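You operate a simulated robot arm through the tools that you are given. There is no shell and no other tool. Be economical: measure what you need, move in short steps, check, and stop when the job is done.

You are at the controls of a simulated robot arm. One attempt, no reset.

## Task
Take the orange board and leave it on the hold tray.

It is judged by the outcome, as a careful person would: the job done as asked, and still so three seconds after it is handed in. It fails if anything else is knocked over, pushed out of place, dropped, spilled or broken.

## Robot
A 7-joint arm with a two-finger parallel gripper on a trunk, on a base that drives. Base frame: it is fixed to the floor where the robot stands at the start and does not move with it; the origin is under the middle of the robot, x ahead of it, y to its left, z up. Readings come in m, rad, newtons and seconds.
With the tool pointing down near the work surface it reaches from about 0.36 to 0.76 m from the robot's upright axis, wherever it stands. Its first joint turns from -2.007 to 2.007 rad. Places, roughly: hold tray [-0.75, -3.25, 1]. Payload 3.91 kg.
Tool frame: the origin (TCP) lies between the finger pads and is the grasp point; the fingertips stand 0.03 m ahead of it; z points along the fingers, y is the line along which they close. The gripper opens to 0.11 m. The fingers are 0.02 m wide and 0.01 m thick; the gripper's body (0.048 by 0.112 m) begins 0.055 m behind the TCP.
Orientation is that of the tool frame in the base frame, as a unit quaternion [w, x, y, z]. With the fingers straight down and closing along the base's y, the tool's x points along the base's -x, its y along +y and its z along -z.

## Interface
- The arm moves only by the tool move_arm. Its argument "plan" is a list of rows, each a list of 3 entries, a list of its own where there are three numbers: the shift along the tool's x, y, z in units of 30 mm (1.0 is 30 mm), then the turn, a rotation vector about the tool's x, y, z in units of 4 degrees (1.0 is 4 degrees), then the opening, from 0 (shut) to 1 (fully open). In form: [[[x, y, z], [wx, wy, wz], fingers], ...]. A call has 1 to 8 rows; each row shifts and turns the commanded pose from where the row before left it, along the tool's axes as they then stand. A call with a number of a shift or a turn outside -1 to 1 is refused whole. Rows are played at 5 a second. More than 0.05 m and 0.15 rad between two rows, or a gripper value outside its range, and nothing of the call is played. Where a pose cannot be reached the arm comes as near as it can. A force on the tool above 40 N (or 10 N above the force at the start of the call, whichever is more), or a blocked arm, ends the call early, and 0.2 s more pass. Each finger travels about 0.108 m/s and halts on what it meets, pressing with about 38 N; the grip force reading is that of the motor and also rises with nothing between the fingers. The clock runs only during rows and for 0.2 s after the last one: add rows that do not move to give the fingers time. The reply holds the time, the measured pose of the TCP, the force on the tool along the base axes, the opening and the grip force, in the units named above and with some noise, and new pictures: "views" is both (left out), scene, wrist or none.
- Cameras (640 x 400 px; columns grow to the right, rows downward): "scene" is now at [0.0135, 0.1215, 1.5347]; the picture's right is [-0.40, -0.92, 0.00], its down [-0.68, 0.29, -0.67] and it looks along [0.62, -0.27, -0.74] (base axes); focal length 292 px, centre (320, 200). "wrist" rides on the gripper at [-0.036, 0, -0.057] in the tool frame; the picture's right is [0.00, -1.00, 0.00], its down [0.97, 0.00, -0.24] and it looks along [0.24, 0.00, 0.97] (tool axes); focal length 218 px, centre (320, 200). There is no depth. A picture from a camera that has moved, and an enlarged one, comes with that camera's place and axes in the base frame and with its lens.
- raise_lower(by): slides the trunk up (or, below 0, down) by that many m; the arm and the scene camera ride with it, the base frame stays. It gives what a move gives, with no picture.
- drive_base(legs): drives the robot by 1 to 6 legs, each [ahead, turn to the left] in m and rad, along the robot's own axes; the way and the turn of a leg run together, so that a leg with both is an arc; at most 1.5 m and 3.142 rad a leg. The arm and the cameras ride along, it lands a little off, and it stops where it bumps. It gives what a move gives, and a new picture of the scene camera.
- aim_head(pan, tilt): turns the head with the scene camera to pan (to the left, within 2.705 rad either way) and tilt (down, from -0.506 to 1.204), counted from straight ahead of the robot. It gives what a move gives, and a new picture of the scene camera.
- close_up(camera, box): a new picture of the part [left, top, right, bottom] of that camera's present view, enlarged. It takes no simulated time.
- hand_in(): hands the job in; it is judged then, once.

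Work in short steps. Places have to be worked out from the pictures, the camera data and where the tool is seen: move nearer, look again, correct. Check each grasp and each placing, and mend what went wrong. You have 120 turns and 170 pictures in all, those below and enlarged ones among them. Open the gripper and draw the arm clear of the work before you hand the job in, unless the task says otherwise; then end with one line.

The tools are called after "Emit:" by a JSON object that holds its "op" and its "data". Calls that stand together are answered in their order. move_arm: Moves the arm, as the interface text tells. Its arguments: {"type":"object","properties":{"plan":{"type":"array"},"views":{"type":"string","enum":["both","scene","wrist","none"]}},"required":["plan"]} The other tools are called the same way: raise_lower (by) slides the trunk up or down; drive_base (legs) drives the base; aim_head (pan, tilt) turns the head that bears the scene camera; close_up (camera, box) takes an enlarged picture of a part of a camera's view; hand_in () hands the job in.

At the start:

```text
clock: 0.0
tool_pos: [0.5112, -0.1848, 1.0977]
ee_rot: [0.0, -0.004, 1.0, 0.0]
ft_force: [0.0, 0.0, -0.4]
finger_gap: 0.11
finger_force: 0.0
trunk travel left (down, up): [-0.65, 0.34]
robot x, y, heading: [0.0028, 0.0009, -0.001]
head pan, tilt: [-0.408, 0.836]
```

scene: 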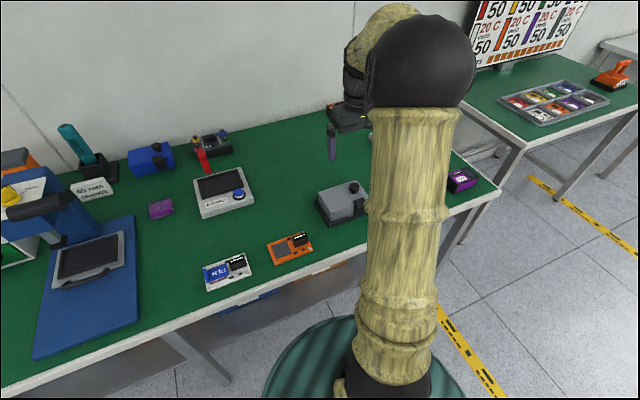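
wrist: 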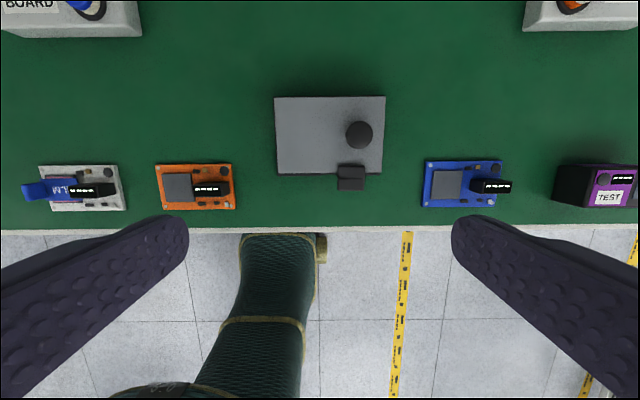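

The orange board is near (0.48, 0.02) on the bench, by the wrist picture. I'll enlarge it and the wall sign before moving.

Emit:
{"op": "close_up", "data": {"camera": "wrist", "box": [130, 140, 260, 222]}}

Emit:
{"op": "close_up", "data": {"camera": "scene", "box": [180, 160, 380, 285]}}

Emit:
{"op": "aim_head", "data": {"pan": -1.8, "tilt": 0.3}}

```text
4.88 times, centred on (195, 181) of wrist
camera zoom: at [0.5459, -0.1846, 1.1554], right [0.01, -1.0, 0.0], down [-0.97, -0.01, 0.24], along [-0.24, 0.0, -0.97], focal length 1065 px, centre (930, 293)
```

zoom: 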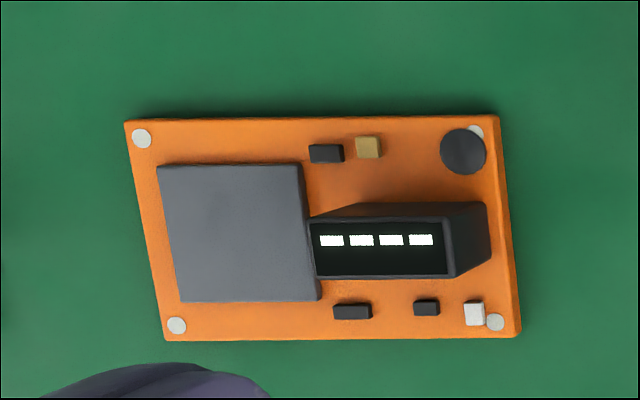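

```text
3.20 times, centred on (280, 222) of scene
camera zoom: at [0.0135, 0.1215, 1.5347], right [-0.4, -0.92, 0.0], down [-0.68, 0.29, -0.67], along [0.62, -0.27, -0.74], focal length 934 px, centre (448, 128)
```

zoom: 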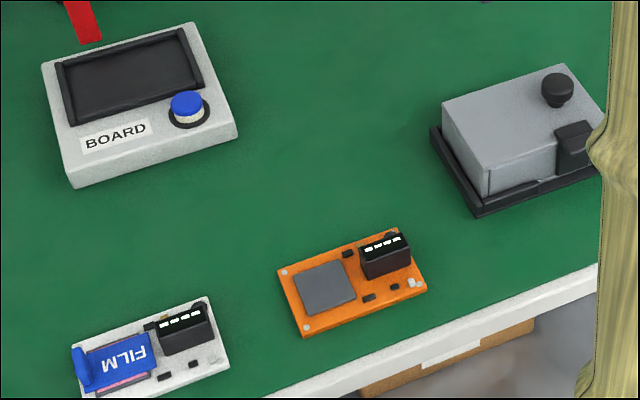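

```text
clock: 1.5
tool_pos: [0.5109, -0.1866, 1.099]
ee_rot: [-0.001, -0.005, 1.0, 0.0]
ft_force: [-0.3, 0.2, 0.7]
finger_gap: 0.1098
finger_force: 0.1
trunk travel left (down, up): [-0.65, 0.34]
robot x, y, heading: [0.0011, -0.0009, 0.001]
head pan, tilt: [-1.799, 0.3]
camera scene: at [-0.0799, 0.0618, 1.582], right [-0.97, 0.23, 0.0], down [0.07, 0.29, -0.96], along [-0.22, -0.93, -0.3], focal length 292 px, centre (320, 200)
```

scene: 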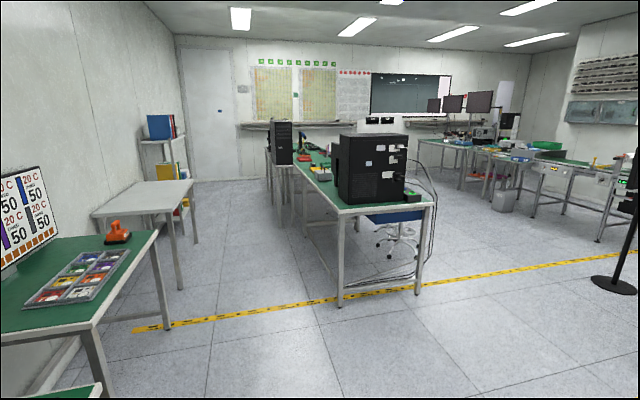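

The hold tray should fall around pixel (310,160) in this view, so I'll enlarge that spot and the sign.

Emit:
{"op": "close_up", "data": {"camera": "scene", "box": [240, 100, 440, 225]}}

Emit:
{"op": "close_up", "data": {"camera": "scene", "box": [0, 150, 160, 310]}}

```text
3.20 times, centred on (340, 162) of scene
camera zoom: at [-0.0799, 0.0618, 1.582], right [-0.97, 0.23, 0.0], down [0.07, 0.29, -0.96], along [-0.22, -0.93, -0.3], focal length 934 px, centre (256, 320)
```

zoom: 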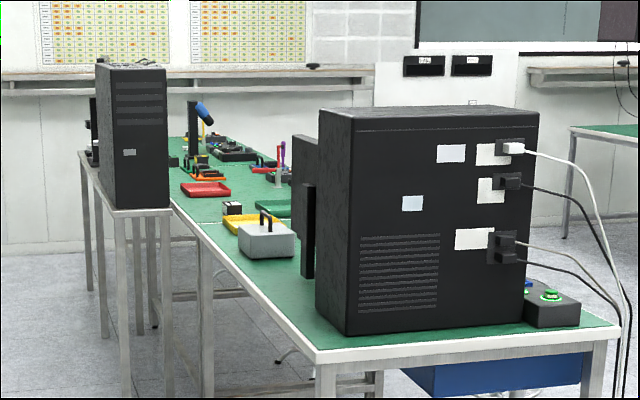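

```text
2.50 times, centred on (80, 230) of scene
camera zoom: at [-0.0799, 0.0618, 1.582], right [-0.97, 0.23, 0.0], down [0.07, 0.29, -0.96], along [-0.22, -0.93, -0.3], focal length 729 px, centre (920, 125)
```

zoom: 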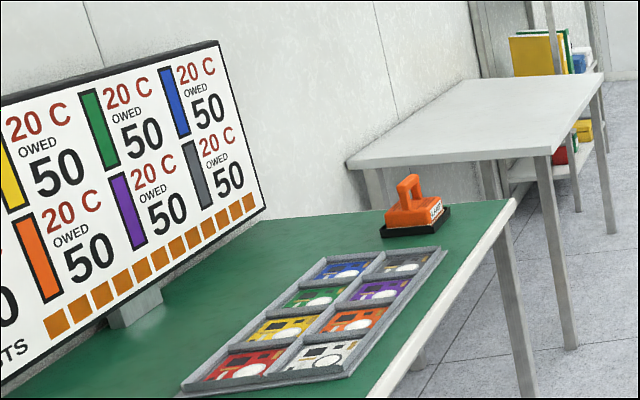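

Several coloured trays stand on the far bench, and the rack on the right table also holds something orange. I'll look at that rack and the sign more closely before choosing.

Emit:
{"op": "aim_head", "data": {"pan": -0.95, "tilt": 0.5}}

```text
clock: 2.7
tool_pos: [0.5104, -0.1859, 1.0981]
ee_rot: [0.0, -0.005, 1.0, -0.001]
ft_force: [-0.8, -0.2, -0.2]
finger_gap: 0.11
finger_force: 0.2
trunk travel left (down, up): [-0.65, 0.34]
robot x, y, heading: [0.0013, 0.0037, 0.0]
head pan, tilt: [-0.949, 0.499]
camera scene: at [-0.006, 0.0788, 1.5636], right [-0.81, -0.58, 0.0], down [-0.28, 0.39, -0.88], along [0.51, -0.71, -0.48], focal length 292 px, centre (320, 200)
```

scene: 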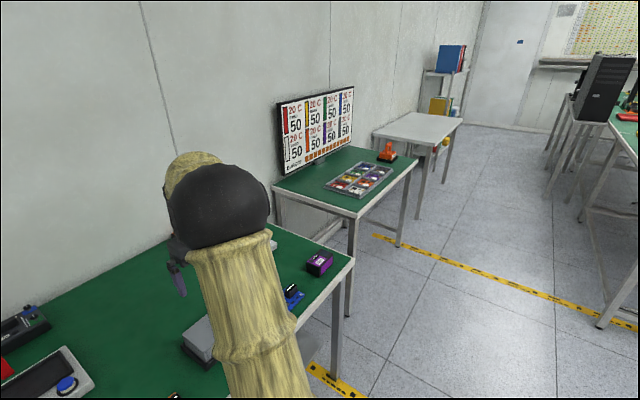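

Emit:
{"op": "close_up", "data": {"camera": "scene", "box": [270, 80, 360, 175]}}

Emit:
{"op": "close_up", "data": {"camera": "scene", "box": [320, 140, 420, 203]}}

Emit:
{"op": "aim_head", "data": {"pan": 0.2, "tilt": 0.75}}

```text
4.21 times, centred on (315, 128) of scene
camera zoom: at [-0.006, 0.0788, 1.5636], right [-0.81, -0.58, 0.0], down [-0.28, 0.39, -0.88], along [0.51, -0.71, -0.48], focal length 1228 px, centre (341, 505)
```

zoom: 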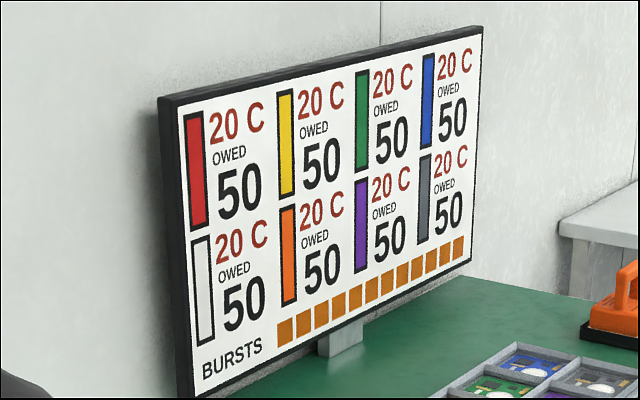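

```text
6.35 times, centred on (370, 172) of scene
camera zoom: at [-0.006, 0.0788, 1.5636], right [-0.81, -0.58, 0.0], down [-0.28, 0.39, -0.88], along [0.51, -0.71, -0.48], focal length 1852 px, centre (2, 381)
```

zoom: 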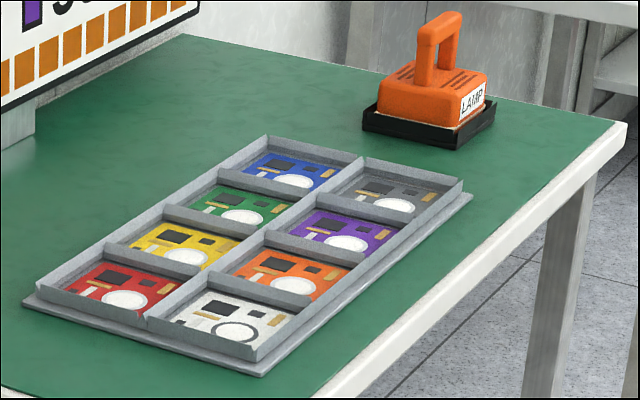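

```text
clock: 4.1
tool_pos: [0.5107, -0.1857, 1.0982]
ee_rot: [0.0, -0.005, 1.0, -0.001]
ft_force: [0.3, 0.8, 0.5]
finger_gap: 0.11
finger_force: 0.0
trunk travel left (down, up): [-0.65, 0.34]
robot x, y, heading: [-0.0031, 0.0011, 0.0]
head pan, tilt: [0.201, 0.75]
camera scene: at [0.0224, 0.1693, 1.5417], right [0.2, -0.98, 0.0], down [-0.67, -0.14, -0.73], along [0.72, 0.15, -0.68], focal length 292 px, centre (320, 200)
```

scene: 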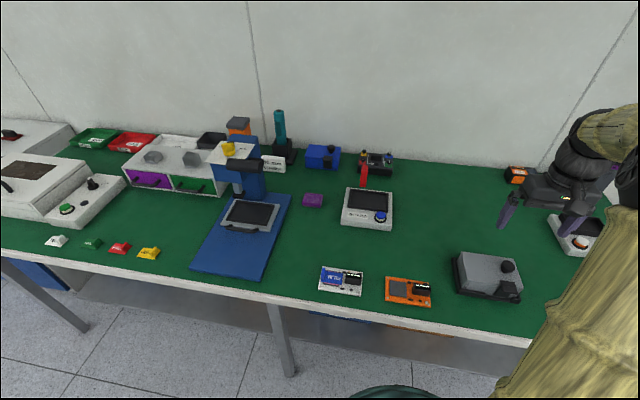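

The orange board on the bench is a complete, loose unit. I'll enlarge the bench for detail.

Emit:
{"op": "close_up", "data": {"camera": "scene", "box": [300, 180, 540, 330]}}

Emit:
{"op": "close_up", "data": {"camera": "scene", "box": [0, 100, 220, 270]}}

```text
2.67 times, centred on (420, 255) of scene
camera zoom: at [0.0224, 0.1693, 1.5417], right [0.2, -0.98, 0.0], down [-0.67, -0.14, -0.73], along [0.72, 0.15, -0.68], focal length 778 px, centre (53, 53)
```

zoom: 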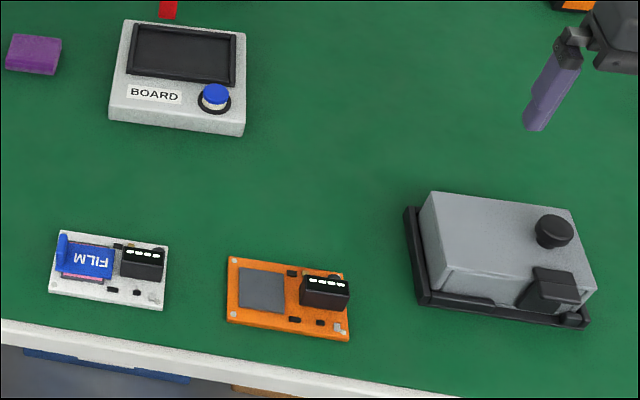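

```text
2.35 times, centred on (110, 185) of scene
camera zoom: at [0.0224, 0.1693, 1.5417], right [0.2, -0.98, 0.0], down [-0.67, -0.14, -0.73], along [0.72, 0.15, -0.68], focal length 686 px, centre (814, 235)
```

zoom: 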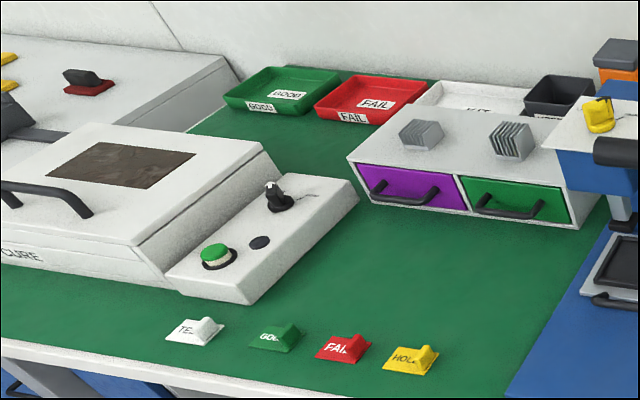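

The bench tags read TEST, GOOD, FAIL and HOLD, with HOLD in yellow. The board spans x 0.446–0.518 and y −0.046–0.074, so I'll move over its centre at (0.482, 0.014) at the present height.

Emit:
{"op": "move_arm", "data": {"plan": [[[0.14, 0.95, 0], [0, 0, 0], 1], [[0.14, 0.95, 0], [0, 0, 0], 1], [[0.14, 0.95, 0], [0, 0, 0], 1], [[0.14, 0.95, 0], [0, 0, 0], 1], [[0.14, 0.95, 0], [0, 0, 0], 1], [[0.14, 0.95, 0], [0, 0, 0], 1], [[0.13, 0.95, 0], [0, 0, 0], 1]], "views": "none"}}

Emit:
{"op": "move_arm", "data": {"plan": [[[0, 0, 0], [0, 0, 1], 1], [[0, 0, 0], [0, 0, 1], 1], [[0, 0, 0], [0, 0, 1], 1], [[0, 0, 0], [0, 0, 1], 1], [[0, 0, 0], [0, 0, 1], 1], [[0, 0, 0], [0, 0, 1], 1], [[0, 0, 0], [0, 0, 1], 1], [[0, 0, 0], [0, 0, 1], 1]], "views": "wrist"}}

```text
clock: 5.7
tool_pos: [0.4796, 0.013, 1.0999]
ee_rot: [0.0, -0.003, 1.0, 0.0]
ft_force: [-0.5, -0.6, -0.6]
finger_gap: 0.1101
finger_force: 0.1
trunk travel left (down, up): [-0.65, 0.34]
robot x, y, heading: [-0.0019, 0.0007, 0.001]
head pan, tilt: [0.201, 0.75]
```

```text
clock: 7.5
tool_pos: [0.4806, 0.0142, 1.0986]
ee_rot: [0.0, 0.272, 0.962, 0.0]
ft_force: [-0.9, 0.3, 0.3]
finger_gap: 0.1099
finger_force: 0.1
trunk travel left (down, up): [-0.65, 0.34]
robot x, y, heading: [-0.0014, -0.0001, 0.0]
head pan, tilt: [0.201, 0.75]
camera wrist: at [0.5099, -0.004, 1.1558], right [-0.52, -0.85, 0.0], down [-0.83, 0.51, 0.24], along [-0.2, 0.13, -0.97], focal length 218 px, centre (320, 200)
```

wrist: 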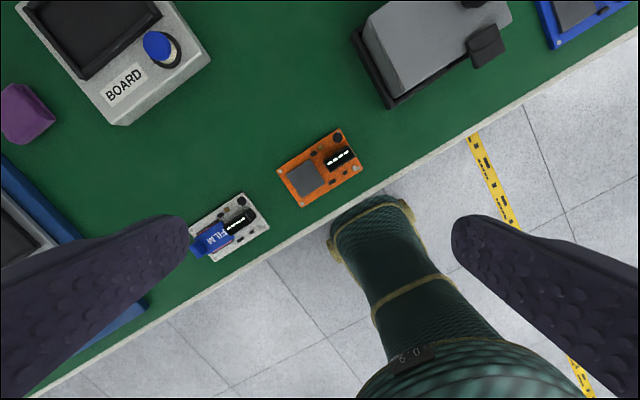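

The turn is going well and the board still works out at (0.483, 0.015). I'll finish the quarter turn.

Emit:
{"op": "move_arm", "data": {"plan": [[[0, 0, 0], [0, 0, 1], 1], [[0, 0, 0], [0, 0, 1], 1], [[0, 0, 0], [0, 0, 1], 1], [[0, 0, 0], [0, 0, 1], 1], [[0, 0, 0], [0, 0, 1], 1], [[0, 0, 0], [0, 0, 1], 1], [[0, 0, 0], [0, 0, 1], 1], [[0, 0, 0], [0, 0, 1], 1]], "views": "none"}}

Emit:
{"op": "move_arm", "data": {"plan": [[[0, 0, 0], [0, 0, 1], 1], [[0, 0, 0], [0, 0, 1], 1], [[0, 0, 0], [0, 0, 1], 1], [[0, 0, 0], [0, 0, 1], 1], [[0, 0, 0], [0, 0, 1], 1], [[0, 0, 0], [0, 0, 1], 1], [[0, 0, 0], [0, 0, 0.4], 1]], "views": "wrist"}}

```text
clock: 9.3
tool_pos: [0.481, 0.0138, 1.0994]
ee_rot: [-0.001, 0.526, 0.85, 0.0]
ft_force: [-0.3, 1.0, 0.1]
finger_gap: 0.11
finger_force: 0.1
trunk travel left (down, up): [-0.65, 0.34]
robot x, y, heading: [0.0036, 0.0002, 0.003]
head pan, tilt: [0.201, 0.75]
```

```text
clock: 10.9
tool_pos: [0.4807, 0.0141, 1.0991]
ee_rot: [0.0, 0.702, 0.712, 0.0]
ft_force: [0.6, 0.4, 0.1]
finger_gap: 0.11
finger_force: 0.0
trunk travel left (down, up): [-0.65, 0.34]
robot x, y, heading: [0.0002, 0.0015, 0.004]
head pan, tilt: [0.201, 0.75]
camera wrist: at [0.4802, -0.0216, 1.1559], right [-1.0, -0.01, 0.0], down [-0.01, 0.97, 0.24], along [0.0, 0.24, -0.97], focal length 218 px, centre (320, 200)
```

wrist: 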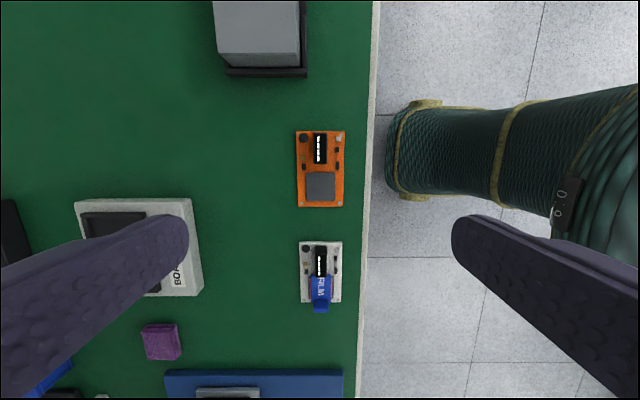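

The fingers now close along x over the board, centred to within a few mm. I'll come down 0.21 m and look again.

Emit:
{"op": "move_arm", "data": {"plan": [[[0, 0, 1], [0, 0, 0], 1], [[0, 0, 1], [0, 0, 0], 1], [[0, 0, 1], [0, 0, 0], 1], [[0, 0, 1], [0, 0, 0], 1], [[0, 0, 1], [0, 0, 0], 1], [[0, 0, 1], [0, 0, 0], 1], [[0, 0, 1], [0, 0, 0], 1]]}}

```text
clock: 12.5
tool_pos: [0.48, 0.0116, 0.8866]
ee_rot: [-0.001, 0.701, 0.713, -0.001]
ft_force: [-0.3, -0.4, 0.6]
finger_gap: 0.11
finger_force: 0.0
trunk travel left (down, up): [-0.65, 0.34]
robot x, y, heading: [-0.0028, 0.0012, -0.001]
head pan, tilt: [0.201, 0.75]
camera scene: at [0.0229, 0.1694, 1.5417], right [0.2, -0.98, 0.0], down [-0.67, -0.14, -0.73], along [0.72, 0.15, -0.68], focal length 292 px, centre (320, 200)
camera wrist: at [0.4803, -0.0227, 0.9445], right [-1.0, -0.02, 0.0], down [-0.01, 0.97, 0.24], along [0.0, 0.24, -0.97], focal length 218 px, centre (320, 200)
```

scene: 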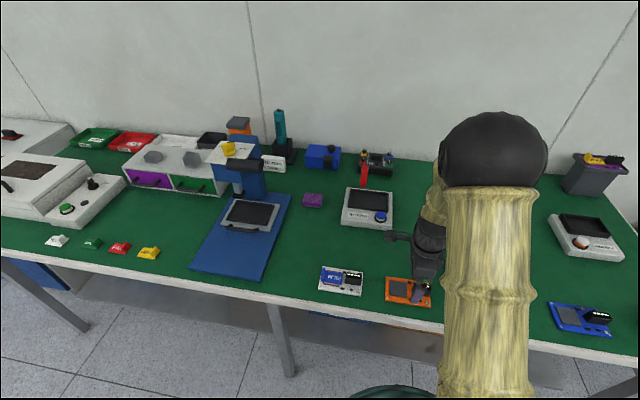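
wrist: 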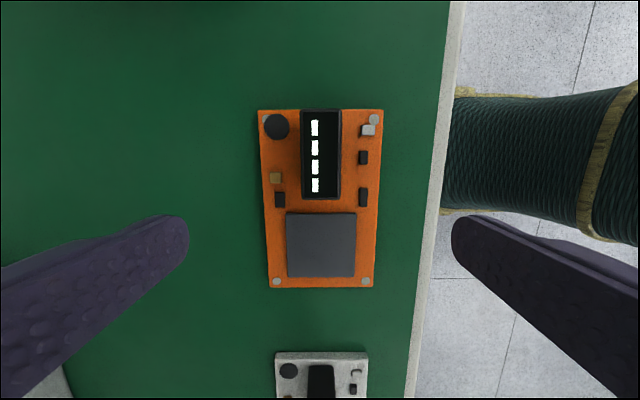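

The board sits centred between the fingers with its long edges parallel to them. I'll lower 45 mm more, gently.

Emit:
{"op": "move_arm", "data": {"plan": [[[0, 0, 0.5], [0, 0, 0], 1], [[0, 0, 0.5], [0, 0, 0], 1], [[0, 0, 0.5], [0, 0, 0], 1], [[0, 0, 0], [0, 0, 0], 1]], "views": "wrist"}}

```text
clock: 13.5
tool_pos: [0.4807, 0.0131, 0.844]
ee_rot: [0.001, 0.701, 0.713, 0.0]
ft_force: [-0.2, -0.2, 0.3]
finger_gap: 0.11
finger_force: 0.0
trunk travel left (down, up): [-0.65, 0.34]
robot x, y, heading: [0.0012, 0.0005, 0.002]
head pan, tilt: [0.201, 0.75]
camera wrist: at [0.4803, -0.022, 0.9002], right [-1.0, -0.01, 0.0], down [-0.01, 0.97, 0.24], along [0.0, 0.24, -0.97], focal length 218 px, centre (320, 200)
```

wrist: 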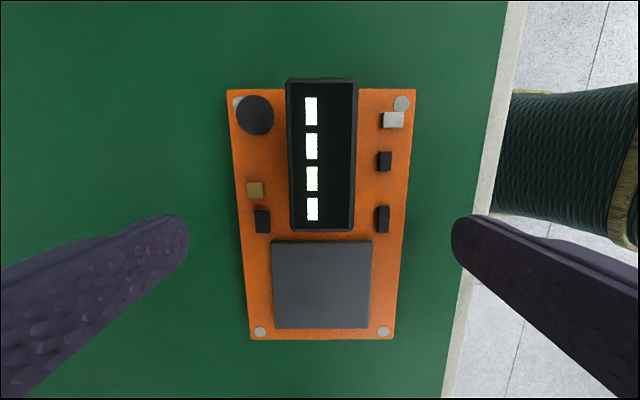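

Fingertips are at about z 0.814; I'll ease down 9 mm in small steps.

Emit:
{"op": "move_arm", "data": {"plan": [[[0, 0, 0.1], [0, 0, 0], 1], [[0, 0, 0.1], [0, 0, 0], 1], [[0, 0, 0.1], [0, 0, 0], 1], [[0, 0, 0], [0, 0, 0], 1], [[0, 0, 0], [0, 0, 0], 1]], "views": "wrist"}}

Emit:
{"op": "close_up", "data": {"camera": "scene", "box": [360, 230, 460, 320]}}

```text
clock: 14.7
tool_pos: [0.4809, 0.0132, 0.8335]
ee_rot: [-0.001, 0.702, 0.713, 0.0]
ft_force: [0.2, -0.4, 0.2]
finger_gap: 0.11
finger_force: 0.0
trunk travel left (down, up): [-0.65, 0.34]
robot x, y, heading: [0.0038, 0.0027, 0.001]
head pan, tilt: [0.201, 0.75]
camera wrist: at [0.4798, -0.0222, 0.8912], right [-1.0, -0.01, 0.0], down [-0.01, 0.97, 0.24], along [0.0, 0.24, -0.97], focal length 218 px, centre (320, 200)
```

wrist: 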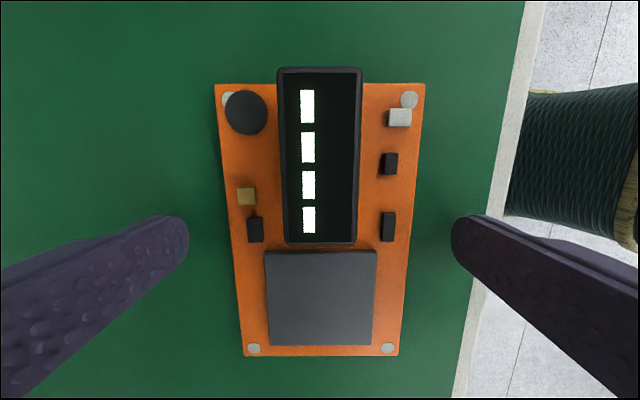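

```text
4.44 times, centred on (410, 275) of scene
camera zoom: at [0.0224, 0.1694, 1.5416], right [0.2, -0.98, 0.0], down [-0.67, -0.14, -0.73], along [0.72, 0.15, -0.68], focal length 1297 px, centre (-80, -133)
```

zoom: 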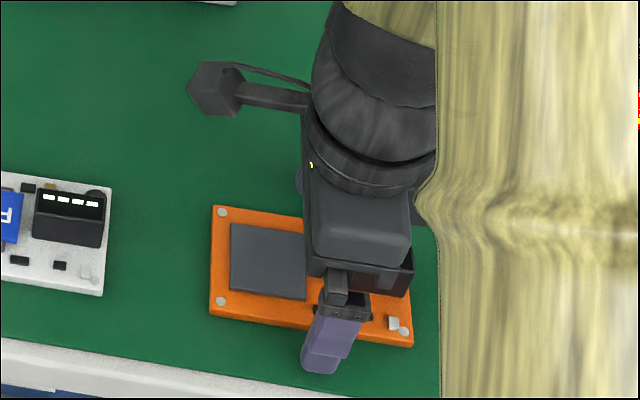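

The board's top is about level with the fingertips, so I'll creep down in 1.5 mm steps until I feel the bench.

Emit:
{"op": "move_arm", "data": {"plan": [[[0, 0, 0.05], [0, 0, 0], 1], [[0, 0, 0.05], [0, 0, 0], 1], [[0, 0, 0], [0, 0, 0], 1], [[0, 0, 0], [0, 0, 0], 1]], "views": "none"}}

```text
clock: 15.7
tool_pos: [0.4803, 0.0139, 0.8317]
ee_rot: [0.0, 0.702, 0.712, 0.0]
ft_force: [-0.6, -0.3, -0.3]
finger_gap: 0.1099
finger_force: 0.0
trunk travel left (down, up): [-0.65, 0.34]
robot x, y, heading: [-0.0007, -0.0001, 0.001]
head pan, tilt: [0.201, 0.75]
```

No contact yet; tips are at about 0.802. I'll close partway to 0.085 m and look.

Emit:
{"op": "move_arm", "data": {"plan": [[[0, 0, 0], [0, 0, 0], 0.78], [[0, 0, 0], [0, 0, 0], 0.78]], "views": "wrist"}}

Emit:
{"op": "close_up", "data": {"camera": "scene", "box": [380, 260, 440, 320]}}

```text
clock: 16.3
tool_pos: [0.4804, 0.0141, 0.8311]
ee_rot: [-0.001, 0.702, 0.712, 0.0]
ft_force: [0.5, 0.2, -1.0]
finger_gap: 0.0859
finger_force: 0.2
trunk travel left (down, up): [-0.65, 0.34]
robot x, y, heading: [-0.0006, 0.0004, 0.002]
head pan, tilt: [0.201, 0.75]
camera wrist: at [0.4798, -0.0215, 0.8882], right [-1.0, -0.02, 0.0], down [-0.01, 0.97, 0.24], along [0.0, 0.24, -0.97], focal length 218 px, centre (320, 200)
```

wrist: 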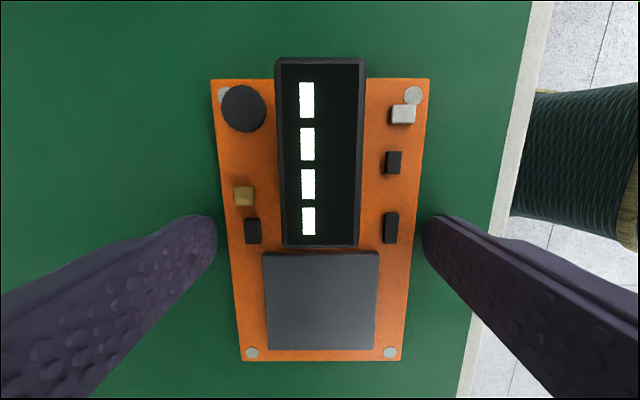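

```text
6.67 times, centred on (410, 290) of scene
camera zoom: at [0.0224, 0.1694, 1.5416], right [0.2, -0.98, 0.0], down [-0.67, -0.14, -0.73], along [0.72, 0.15, -0.68], focal length 1945 px, centre (-280, -400)
```

zoom: 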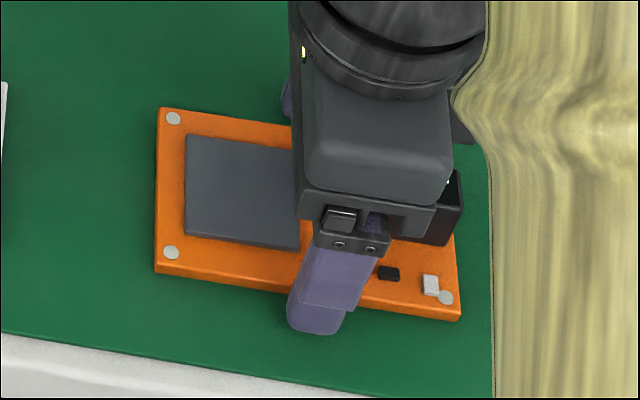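

The board lies between the tips, which are low enough for its edge. Closing to grip.

Emit:
{"op": "move_arm", "data": {"plan": [[[0, 0, 0], [0, 0, 0], 0.6], [[0, 0, 0], [0, 0, 0], 0.4], [[0, 0, 0], [0, 0, 0], 0.4], [[0, 0, 0], [0, 0, 0], 0.4]], "views": "wrist"}}

```text
clock: 17.3
tool_pos: [0.48, 0.0139, 0.8309]
ee_rot: [0.0, 0.701, 0.713, 0.0]
ft_force: [-0.5, 0.0, -0.2]
finger_gap: 0.074
finger_force: 38.0
trunk travel left (down, up): [-0.65, 0.34]
robot x, y, heading: [0.0019, 0.0008, 0.004]
head pan, tilt: [0.201, 0.75]
camera wrist: at [0.4798, -0.0215, 0.8882], right [-1.0, -0.02, 0.0], down [-0.01, 0.97, 0.24], along [0.0, 0.24, -0.97], focal length 218 px, centre (320, 200)
```

wrist: 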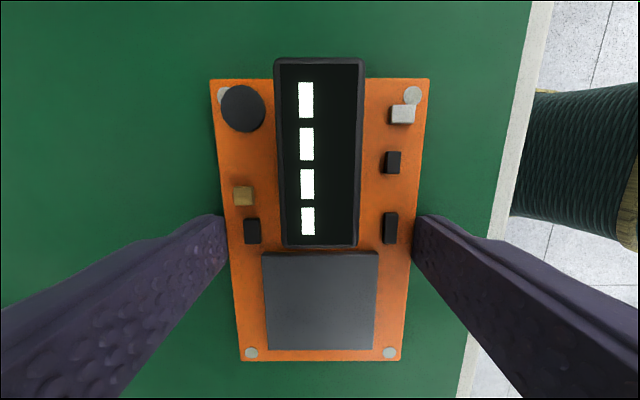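

It is gripped at 0.074 m with 38 N. I'll lift slowly and check.

Emit:
{"op": "move_arm", "data": {"plan": [[[0, 0, -0.2], [0, 0, 0], 0.4], [[0, 0, -0.4], [0, 0, 0], 0.4], [[0, 0, -0.6], [0, 0, 0], 0.4], [[0, 0, -0.6], [0, 0, 0], 0.4], [[0, 0, 0], [0, 0, 0], 0.4]]}}

```text
clock: 18.5
tool_pos: [0.4791, 0.0128, 0.8871]
ee_rot: [0.0, 0.702, 0.712, 0.0]
ft_force: [0.5, -0.5, -1.3]
finger_gap: 0.074
finger_force: 38.4
trunk travel left (down, up): [-0.65, 0.34]
robot x, y, heading: [-0.0007, -0.0007, 0.001]
head pan, tilt: [0.201, 0.75]
camera scene: at [0.0225, 0.1694, 1.5416], right [0.2, -0.98, 0.0], down [-0.67, -0.14, -0.73], along [0.72, 0.15, -0.68], focal length 292 px, centre (320, 200)
camera wrist: at [0.4796, -0.0222, 0.943], right [-1.0, -0.01, 0.0], down [-0.01, 0.97, 0.24], along [0.0, 0.24, -0.97], focal length 218 px, centre (320, 200)
```

scene: 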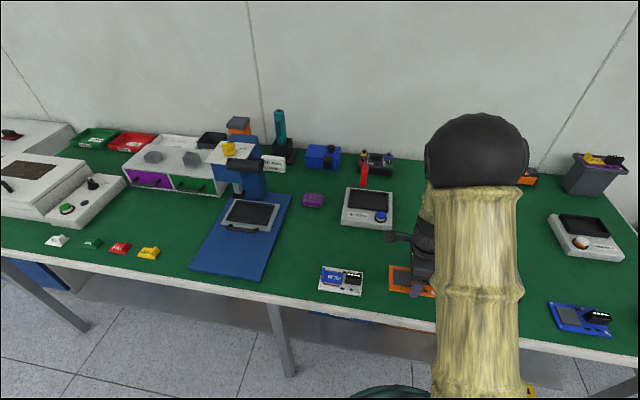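
wrist: 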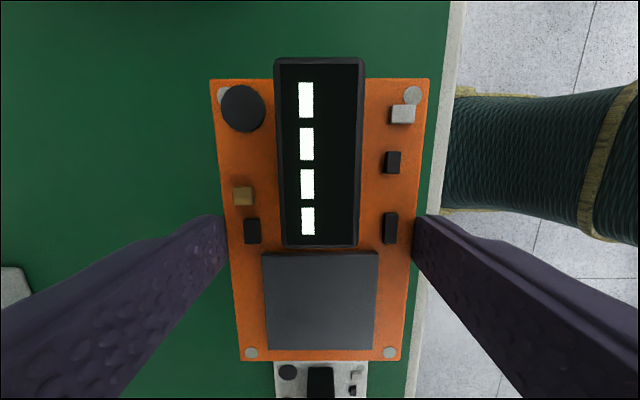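

The board is held level. I'll raise it well clear, then survey the route to the hold tray.

Emit:
{"op": "move_arm", "data": {"plan": [[[0, 0, -1], [0, 0, 0], 0.4], [[0, 0, -1], [0, 0, 0], 0.4], [[0, 0, -1], [0, 0, 0], 0.4], [[0, 0, -1], [0, 0, 0], 0.4], [[0, 0, -1], [0, 0, 0], 0.4], [[0, 0, -1], [0, 0, 0], 0.4], [[0, 0, -1], [0, 0, 0], 0.4]], "views": "wrist"}}

Emit:
{"op": "aim_head", "data": {"pan": -1.5, "tilt": 0.45}}

Emit:
{"op": "aim_head", "data": {"pan": -2.6, "tilt": 0.45}}

```text
clock: 20.1
tool_pos: [0.4815, 0.0146, 1.0954]
ee_rot: [0.0, 0.702, 0.712, 0.0]
ft_force: [0.3, -0.2, -0.8]
finger_gap: 0.0741
finger_force: 38.1
trunk travel left (down, up): [-0.65, 0.34]
robot x, y, heading: [0.0023, 0.0011, 0.001]
head pan, tilt: [0.201, 0.75]
camera wrist: at [0.4805, -0.0208, 1.1534], right [-1.0, -0.01, 0.0], down [-0.01, 0.97, 0.24], along [0.0, 0.24, -0.97], focal length 218 px, centre (320, 200)
```

wrist: 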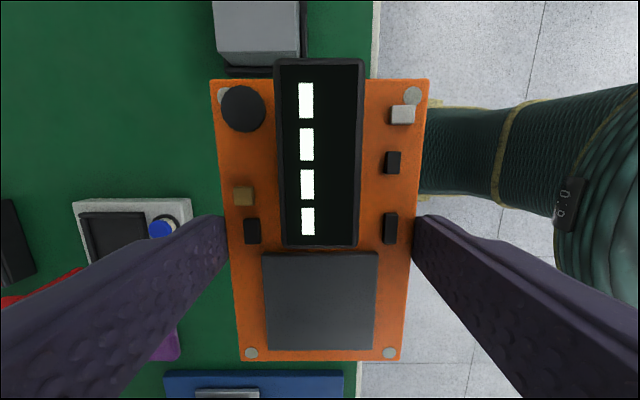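

```text
clock: 21.8
tool_pos: [0.4815, 0.0151, 1.0953]
ee_rot: [0.0, 0.701, 0.713, 0.0]
ft_force: [0.5, 0.4, -0.6]
finger_gap: 0.0739
finger_force: 37.6
trunk travel left (down, up): [-0.65, 0.34]
robot x, y, heading: [0.0019, 0.0004, 0.003]
head pan, tilt: [-1.499, 0.45]
camera scene: at [-0.0521, 0.0612, 1.5681], right [-1.0, -0.07, 0.0], down [-0.03, 0.43, -0.9], along [0.06, -0.9, -0.44], focal length 292 px, centre (320, 200)
```

scene: 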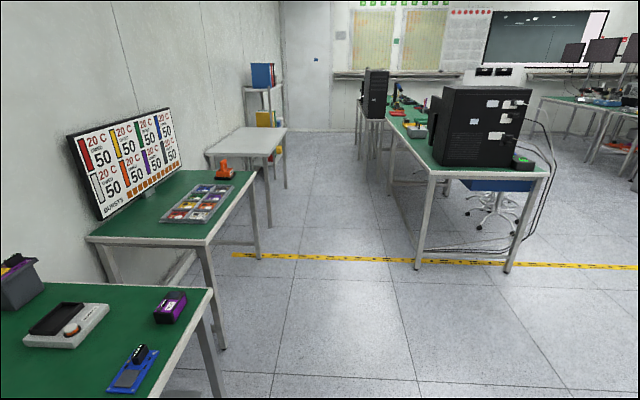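

```text
clock: 23.1
tool_pos: [0.4819, 0.0149, 1.096]
ee_rot: [0.0, 0.702, 0.712, 0.0]
ft_force: [0.0, 0.8, -0.6]
finger_gap: 0.0742
finger_force: 38.2
trunk travel left (down, up): [-0.65, 0.34]
robot x, y, heading: [0.0003, 0.0007, -0.003]
head pan, tilt: [-2.601, 0.45]
camera scene: at [-0.1375, 0.1055, 1.5681], right [-0.52, 0.86, 0.0], down [0.37, 0.22, -0.9], along [-0.77, -0.46, -0.43], focal length 292 px, centre (320, 200)
```

scene: 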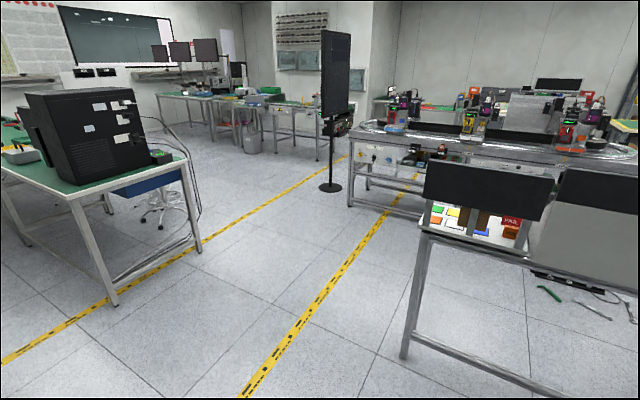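

The hold spot matches the yellow tray, at about (−0.8, −3.3) on the far bench, beyond the big black case. The aisle between x ≈ −0.7 and 0.6 is open, so I'll back off, turn right and drive partway down it.

Emit:
{"op": "aim_head", "data": {"pan": 0, "tilt": 0.5}}

Emit:
{"op": "drive_base", "data": {"legs": [[-0.2, 0], [0, -1.571], [0.9, 0]]}}

```text
clock: 25.5
tool_pos: [0.481, 0.0148, 1.0964]
ee_rot: [0.0, 0.702, 0.712, 0.0]
ft_force: [-0.5, 0.2, -1.7]
finger_gap: 0.0745
finger_force: 37.8
trunk travel left (down, up): [-0.65, 0.34]
robot x, y, heading: [0.0027, 0.0047, -0.001]
head pan, tilt: [0.0, 0.499]
camera scene: at [0.0322, 0.1529, 1.5636], right [0.0, -1.0, 0.0], down [-0.48, 0.0, -0.88], along [0.88, 0.0, -0.48], focal length 292 px, centre (320, 200)
```

scene: 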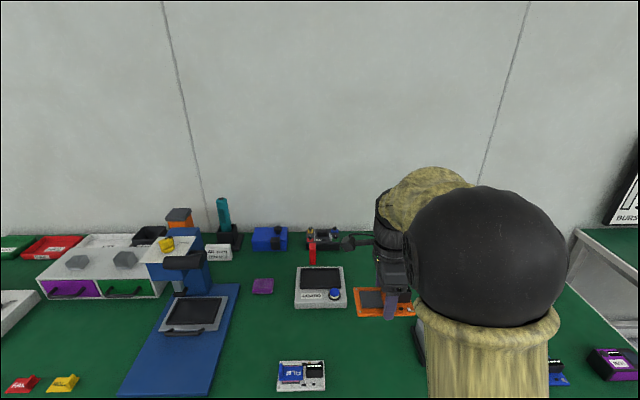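

```text
clock: 35.2
tool_pos: [-0.1813, -1.3754, 1.0943]
ee_rot: [0.001, 1.0, 0.012, 0.0]
ft_force: [-0.1, -0.8, -1.1]
finger_gap: 0.0741
finger_force: 38.4
trunk travel left (down, up): [-0.65, 0.34]
robot x, y, heading: [-0.1996, -0.8927, -1.564]
head pan, tilt: [0.0, 0.499]
camera scene: at [-0.0457, -0.924, 1.5636], right [-1.0, -0.01, 0.0], down [0.0, 0.48, -0.88], along [0.01, -0.88, -0.48], focal length 292 px, centre (320, 200)
```

scene: 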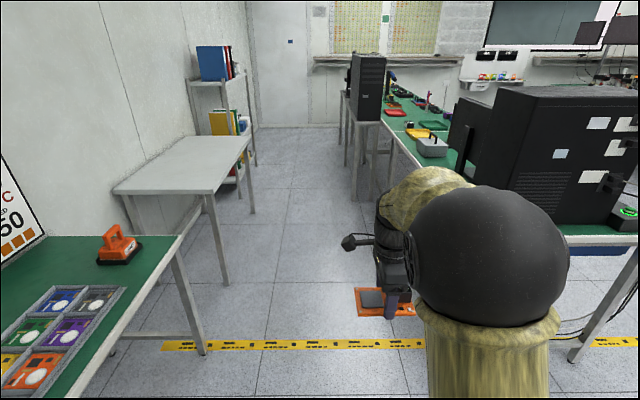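

The board is still held. Yellow tray is at about (−0.9, −3.4), with a tower PC on a side table at about (−0.4, −3.8). I'll shift toward the aisle's middle while driving 1.3 m further on.

Emit:
{"op": "drive_base", "data": {"legs": [[0, 0.14], [1.3, 0], [0, -0.14]]}}

Emit:
{"op": "aim_head", "data": {"pan": -0.6, "tilt": 0.5}}

```text
clock: 42.9
tool_pos: [0.0152, -2.6539, 1.0952]
ee_rot: [-0.001, 1.0, 0.015, 0.0]
ft_force: [0.3, -0.2, -1.0]
finger_gap: 0.0741
finger_force: 37.9
trunk travel left (down, up): [-0.65, 0.34]
robot x, y, heading: [-0.0061, -2.173, -1.56]
head pan, tilt: [0.0, 0.499]
camera scene: at [0.1488, -2.2025, 1.5636], right [-1.0, -0.01, 0.0], down [-0.01, 0.48, -0.88], along [0.01, -0.88, -0.48], focal length 292 px, centre (320, 200)
```

scene: 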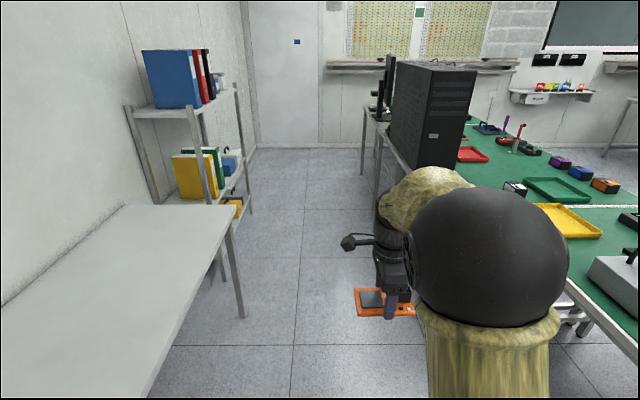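

```text
clock: 43.9
tool_pos: [0.016, -2.654, 1.096]
ee_rot: [0.0, 1.0, 0.015, 0.0]
ft_force: [-0.5, -0.4, -1.0]
finger_gap: 0.0741
finger_force: 37.7
trunk travel left (down, up): [-0.65, 0.34]
robot x, y, heading: [-0.0057, -2.1749, -1.555]
head pan, tilt: [-0.6, 0.499]
camera scene: at [0.0973, -2.1873, 1.5636], right [-0.83, 0.55, 0.0], down [0.26, 0.4, -0.88], along [-0.49, -0.73, -0.48], focal length 292 px, centre (320, 200)
```

scene: 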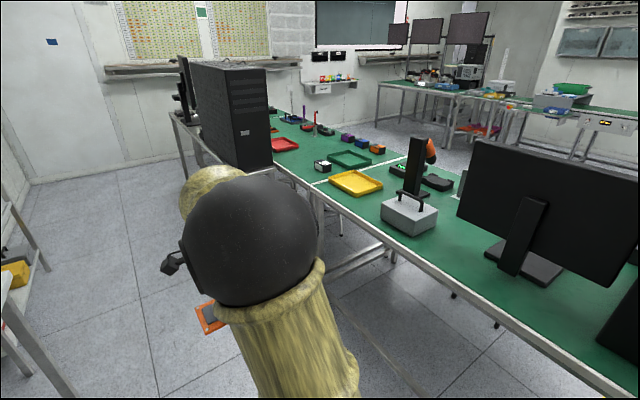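

The yellow tray is just past the grey box and near the bench edge. I'll read its label before committing.

Emit:
{"op": "close_up", "data": {"camera": "scene", "box": [260, 110, 460, 235]}}

```text
3.20 times, centred on (360, 172) of scene
camera zoom: at [0.0973, -2.1873, 1.5636], right [-0.83, 0.55, 0.0], down [0.26, 0.4, -0.88], along [-0.49, -0.73, -0.48], focal length 934 px, centre (192, 288)
```

zoom: 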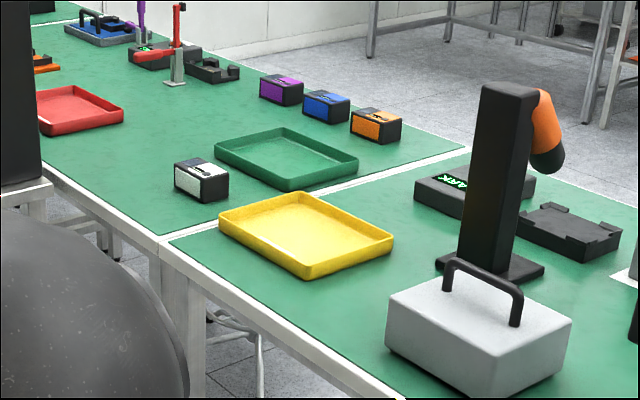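

That yellow tray sits at about (−0.89, −3.31), matching the yellow HOLD tag on the first bench. I'll raise the trunk a little, drive level with it and turn to face it.

Emit:
{"op": "raise_lower", "data": {"by": 0.1}}

Emit:
{"op": "drive_base", "data": {"legs": [[1.12, 0], [0, -1.583]]}}

Emit:
{"op": "aim_head", "data": {"pan": 0.0, "tilt": 0.7}}

```text
clock: 45.3
tool_pos: [0.0146, -2.6544, 1.1963]
ee_rot: [0.0, 1.0, 0.014, 0.0]
ft_force: [0.3, -0.1, -1.4]
finger_gap: 0.0743
finger_force: 38.3
trunk travel left (down, up): [-0.75, 0.24]
robot x, y, heading: [-0.0002, -2.1695, -1.555]
head pan, tilt: [-0.6, 0.499]
```

```text
clock: 54.9
tool_pos: [-0.4809, -3.3286, 1.1956]
ee_rot: [0.0, 0.713, -0.701, 0.0]
ft_force: [-0.7, -0.4, -0.6]
finger_gap: 0.074
finger_force: 37.9
trunk travel left (down, up): [-0.75, 0.24]
robot x, y, heading: [-0.0013, -3.3146, -3.136]
head pan, tilt: [-0.6, 0.499]
camera scene: at [-0.0142, -3.4135, 1.6636], right [0.56, 0.83, 0.0], down [0.4, -0.27, -0.88], along [-0.73, 0.49, -0.48], focal length 292 px, centre (320, 200)
```

scene: 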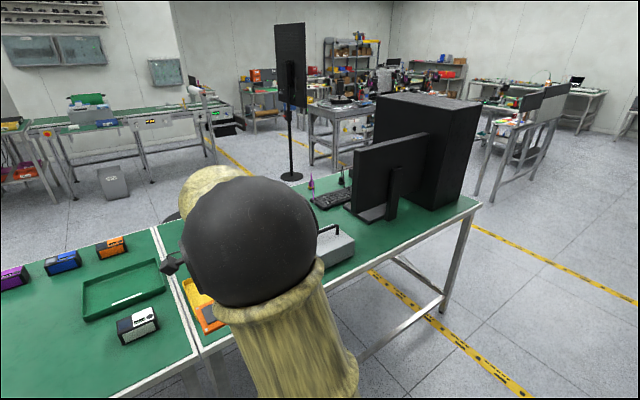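

```text
clock: 55.9
tool_pos: [-0.4803, -3.3291, 1.1958]
ee_rot: [0.001, 0.714, -0.701, 0.0]
ft_force: [0.3, 0.0, -2.7]
finger_gap: 0.0741
finger_force: 37.9
trunk travel left (down, up): [-0.75, 0.24]
robot x, y, heading: [0.0004, -3.3112, -3.143]
head pan, tilt: [0.0, 0.7]
camera scene: at [-0.0239, -3.4649, 1.6459], right [0.0, 1.0, 0.0], down [0.64, 0.0, -0.76], along [-0.76, 0.0, -0.64], focal length 292 px, centre (320, 200)
```

scene: 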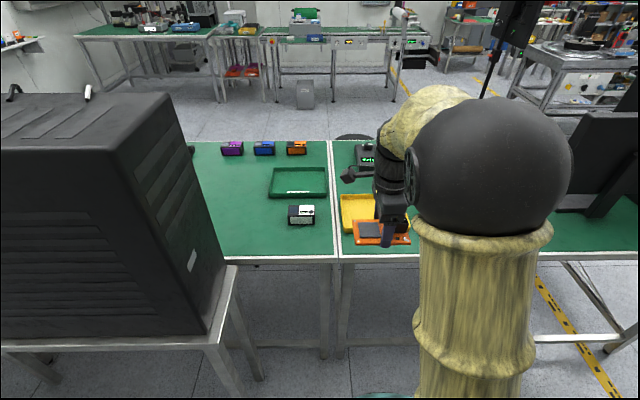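

The tray spans roughly x −0.72 to −0.98 and y −3.37 to −3.09. I'll drive 0.2 m closer, then use the wrist camera.

Emit:
{"op": "drive_base", "data": {"legs": [[0.2, 0]]}}

Emit:
{"op": "move_arm", "data": {"plan": [[[0, 0, 0], [0, 0, 0], 0.4]], "views": "wrist"}}

```text
clock: 57.5
tool_pos: [-0.6825, -3.3304, 1.1954]
ee_rot: [0.0, 0.715, -0.7, 0.001]
ft_force: [-0.8, 0.9, -1.7]
finger_gap: 0.0743
finger_force: 37.9
trunk travel left (down, up): [-0.75, 0.24]
robot x, y, heading: [-0.2037, -3.3139, -3.135]
head pan, tilt: [0.0, 0.7]
camera scene: at [-0.2267, -3.4658, 1.6458], right [0.0, 1.0, 0.0], down [0.65, 0.0, -0.76], along [-0.76, 0.0, -0.65], focal length 292 px, centre (320, 200)
```

scene: 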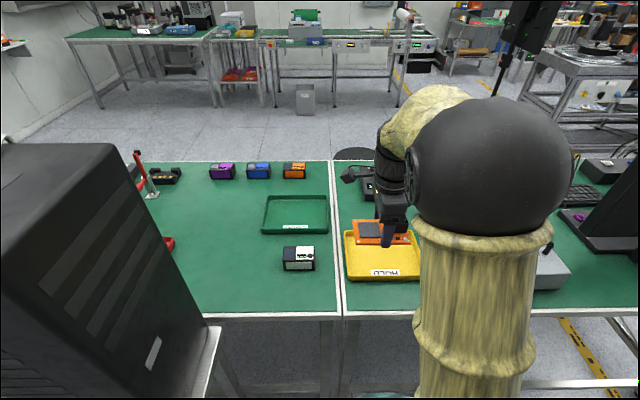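

```text
clock: 57.9
tool_pos: [-0.682, -3.3307, 1.1947]
ee_rot: [0.001, 0.714, -0.7, 0.0]
ft_force: [0.8, 0.2, -0.7]
finger_gap: 0.074
finger_force: 37.9
trunk travel left (down, up): [-0.75, 0.24]
robot x, y, heading: [-0.1998, -3.3123, -3.142]
head pan, tilt: [0.0, 0.7]
camera wrist: at [-0.6841, -3.2934, 1.2527], right [1.0, 0.02, 0.0], down [0.02, -0.97, 0.24], along [0.01, -0.24, -0.97], focal length 218 px, centre (320, 200)
```

wrist: 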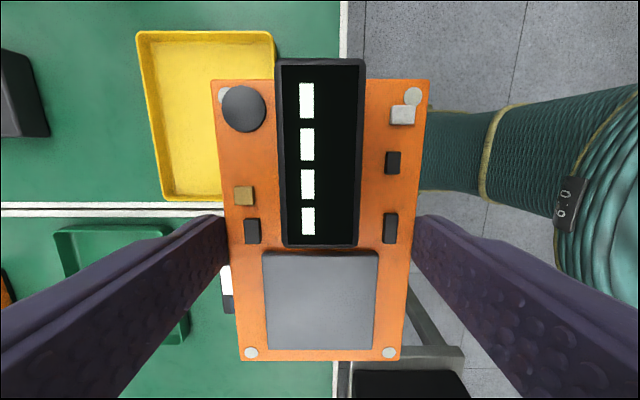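

The label reads HOLD. The tray's rim runs x −0.993 to −0.765 and y −3.404 to −3.11, so its centre is near (−0.879, −3.257). I'll carry the board over that.

Emit:
{"op": "move_arm", "data": {"plan": [[[-0.371, 0.931, 0], [0, 0, 0], 0.4], [[-0.371, 0.931, 0], [0, 0, 0], 0.4], [[-0.371, 0.931, 0], [0, 0, 0], 0.4], [[-0.371, 0.931, 0], [0, 0, 0], 0.4], [[-0.371, 0.931, 0], [0, 0, 0], 0.4], [[-0.371, 0.931, 0], [0, 0, 0], 0.4], [[-0.371, 0.931, 0], [0, 0, 0], 0.4], [[0, 0, 0], [0, 0, 0], 0.4]]}}

```text
clock: 59.7
tool_pos: [-0.878, -3.2552, 1.1985]
ee_rot: [0.0, 0.714, -0.7, 0.0]
ft_force: [0.5, 0.3, -0.8]
finger_gap: 0.0743
finger_force: 38.2
trunk travel left (down, up): [-0.75, 0.24]
robot x, y, heading: [-0.1992, -3.3156, -3.134]
head pan, tilt: [0.0, 0.7]
camera scene: at [-0.2243, -3.4661, 1.6459], right [0.0, 1.0, 0.0], down [0.64, 0.0, -0.77], along [-0.77, 0.0, -0.64], focal length 292 px, centre (320, 200)
camera wrist: at [-0.8798, -3.2185, 1.2545], right [1.0, 0.02, 0.0], down [0.02, -0.97, 0.24], along [0.01, -0.24, -0.97], focal length 218 px, centre (320, 200)
```

scene: 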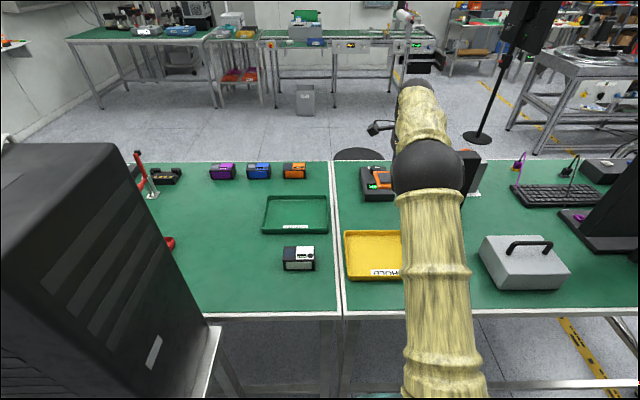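
wrist: 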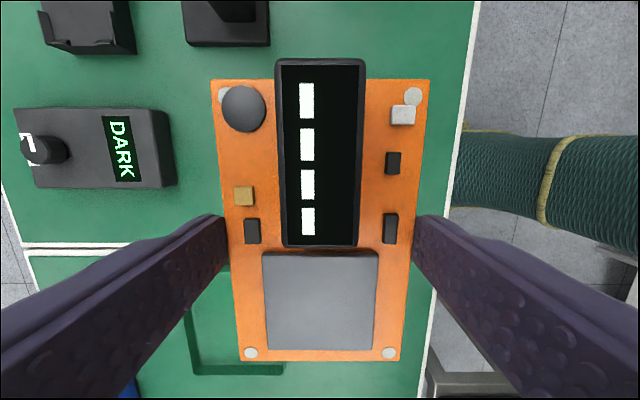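

The board now hides the tray from the wrist camera. Before lowering, I'll check where the black lamp post beside the tray stands relative to the gripper.

Emit:
{"op": "close_up", "data": {"camera": "wrist", "box": [0, 0, 320, 200]}}

Emit:
{"op": "close_up", "data": {"camera": "scene", "box": [320, 130, 520, 300]}}

Emit:
{"op": "aim_head", "data": {"pan": -0.9, "tilt": 0.6}}

```text
2.00 times, centred on (160, 100) of wrist
camera zoom: at [-0.8798, -3.2185, 1.2545], right [1.0, 0.02, 0.0], down [0.02, -0.97, 0.24], along [0.01, -0.24, -0.97], focal length 436 px, centre (640, 400)
```

zoom: 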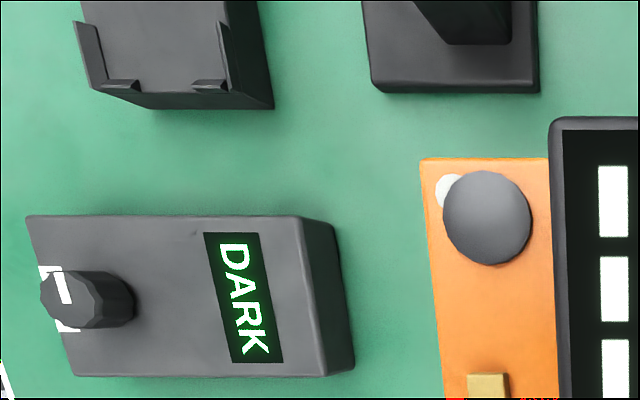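

```text
2.35 times, centred on (420, 215) of scene
camera zoom: at [-0.2243, -3.4661, 1.6459], right [0.0, 1.0, 0.0], down [0.64, 0.0, -0.77], along [-0.77, 0.0, -0.64], focal length 686 px, centre (85, 165)
```

zoom: 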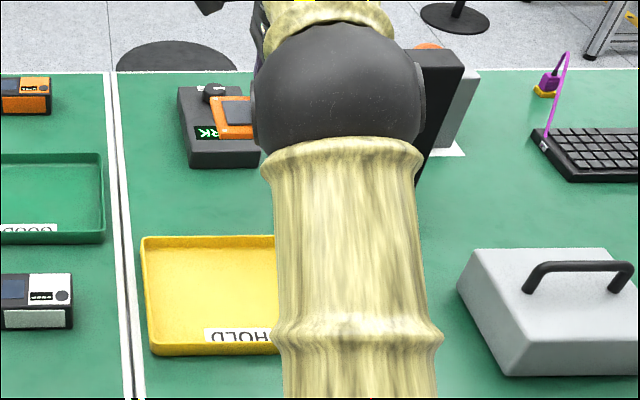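

```text
clock: 60.9
tool_pos: [-0.8793, -3.2531, 1.1967]
ee_rot: [0.0, 0.715, -0.699, 0.0]
ft_force: [0.0, 0.1, -0.4]
finger_gap: 0.0742
finger_force: 38.2
trunk travel left (down, up): [-0.75, 0.24]
robot x, y, heading: [-0.202, -3.3109, -3.134]
head pan, tilt: [-0.901, 0.6]
camera scene: at [-0.1955, -3.3964, 1.6545], right [0.78, 0.63, 0.0], down [0.35, -0.44, -0.82], along [-0.52, 0.64, -0.57], focal length 292 px, centre (320, 200)
```

scene: 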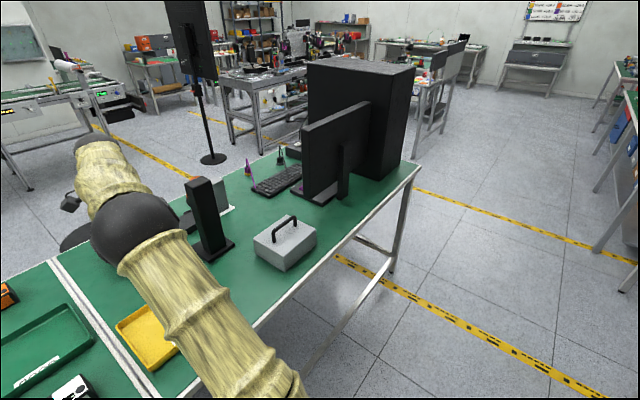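

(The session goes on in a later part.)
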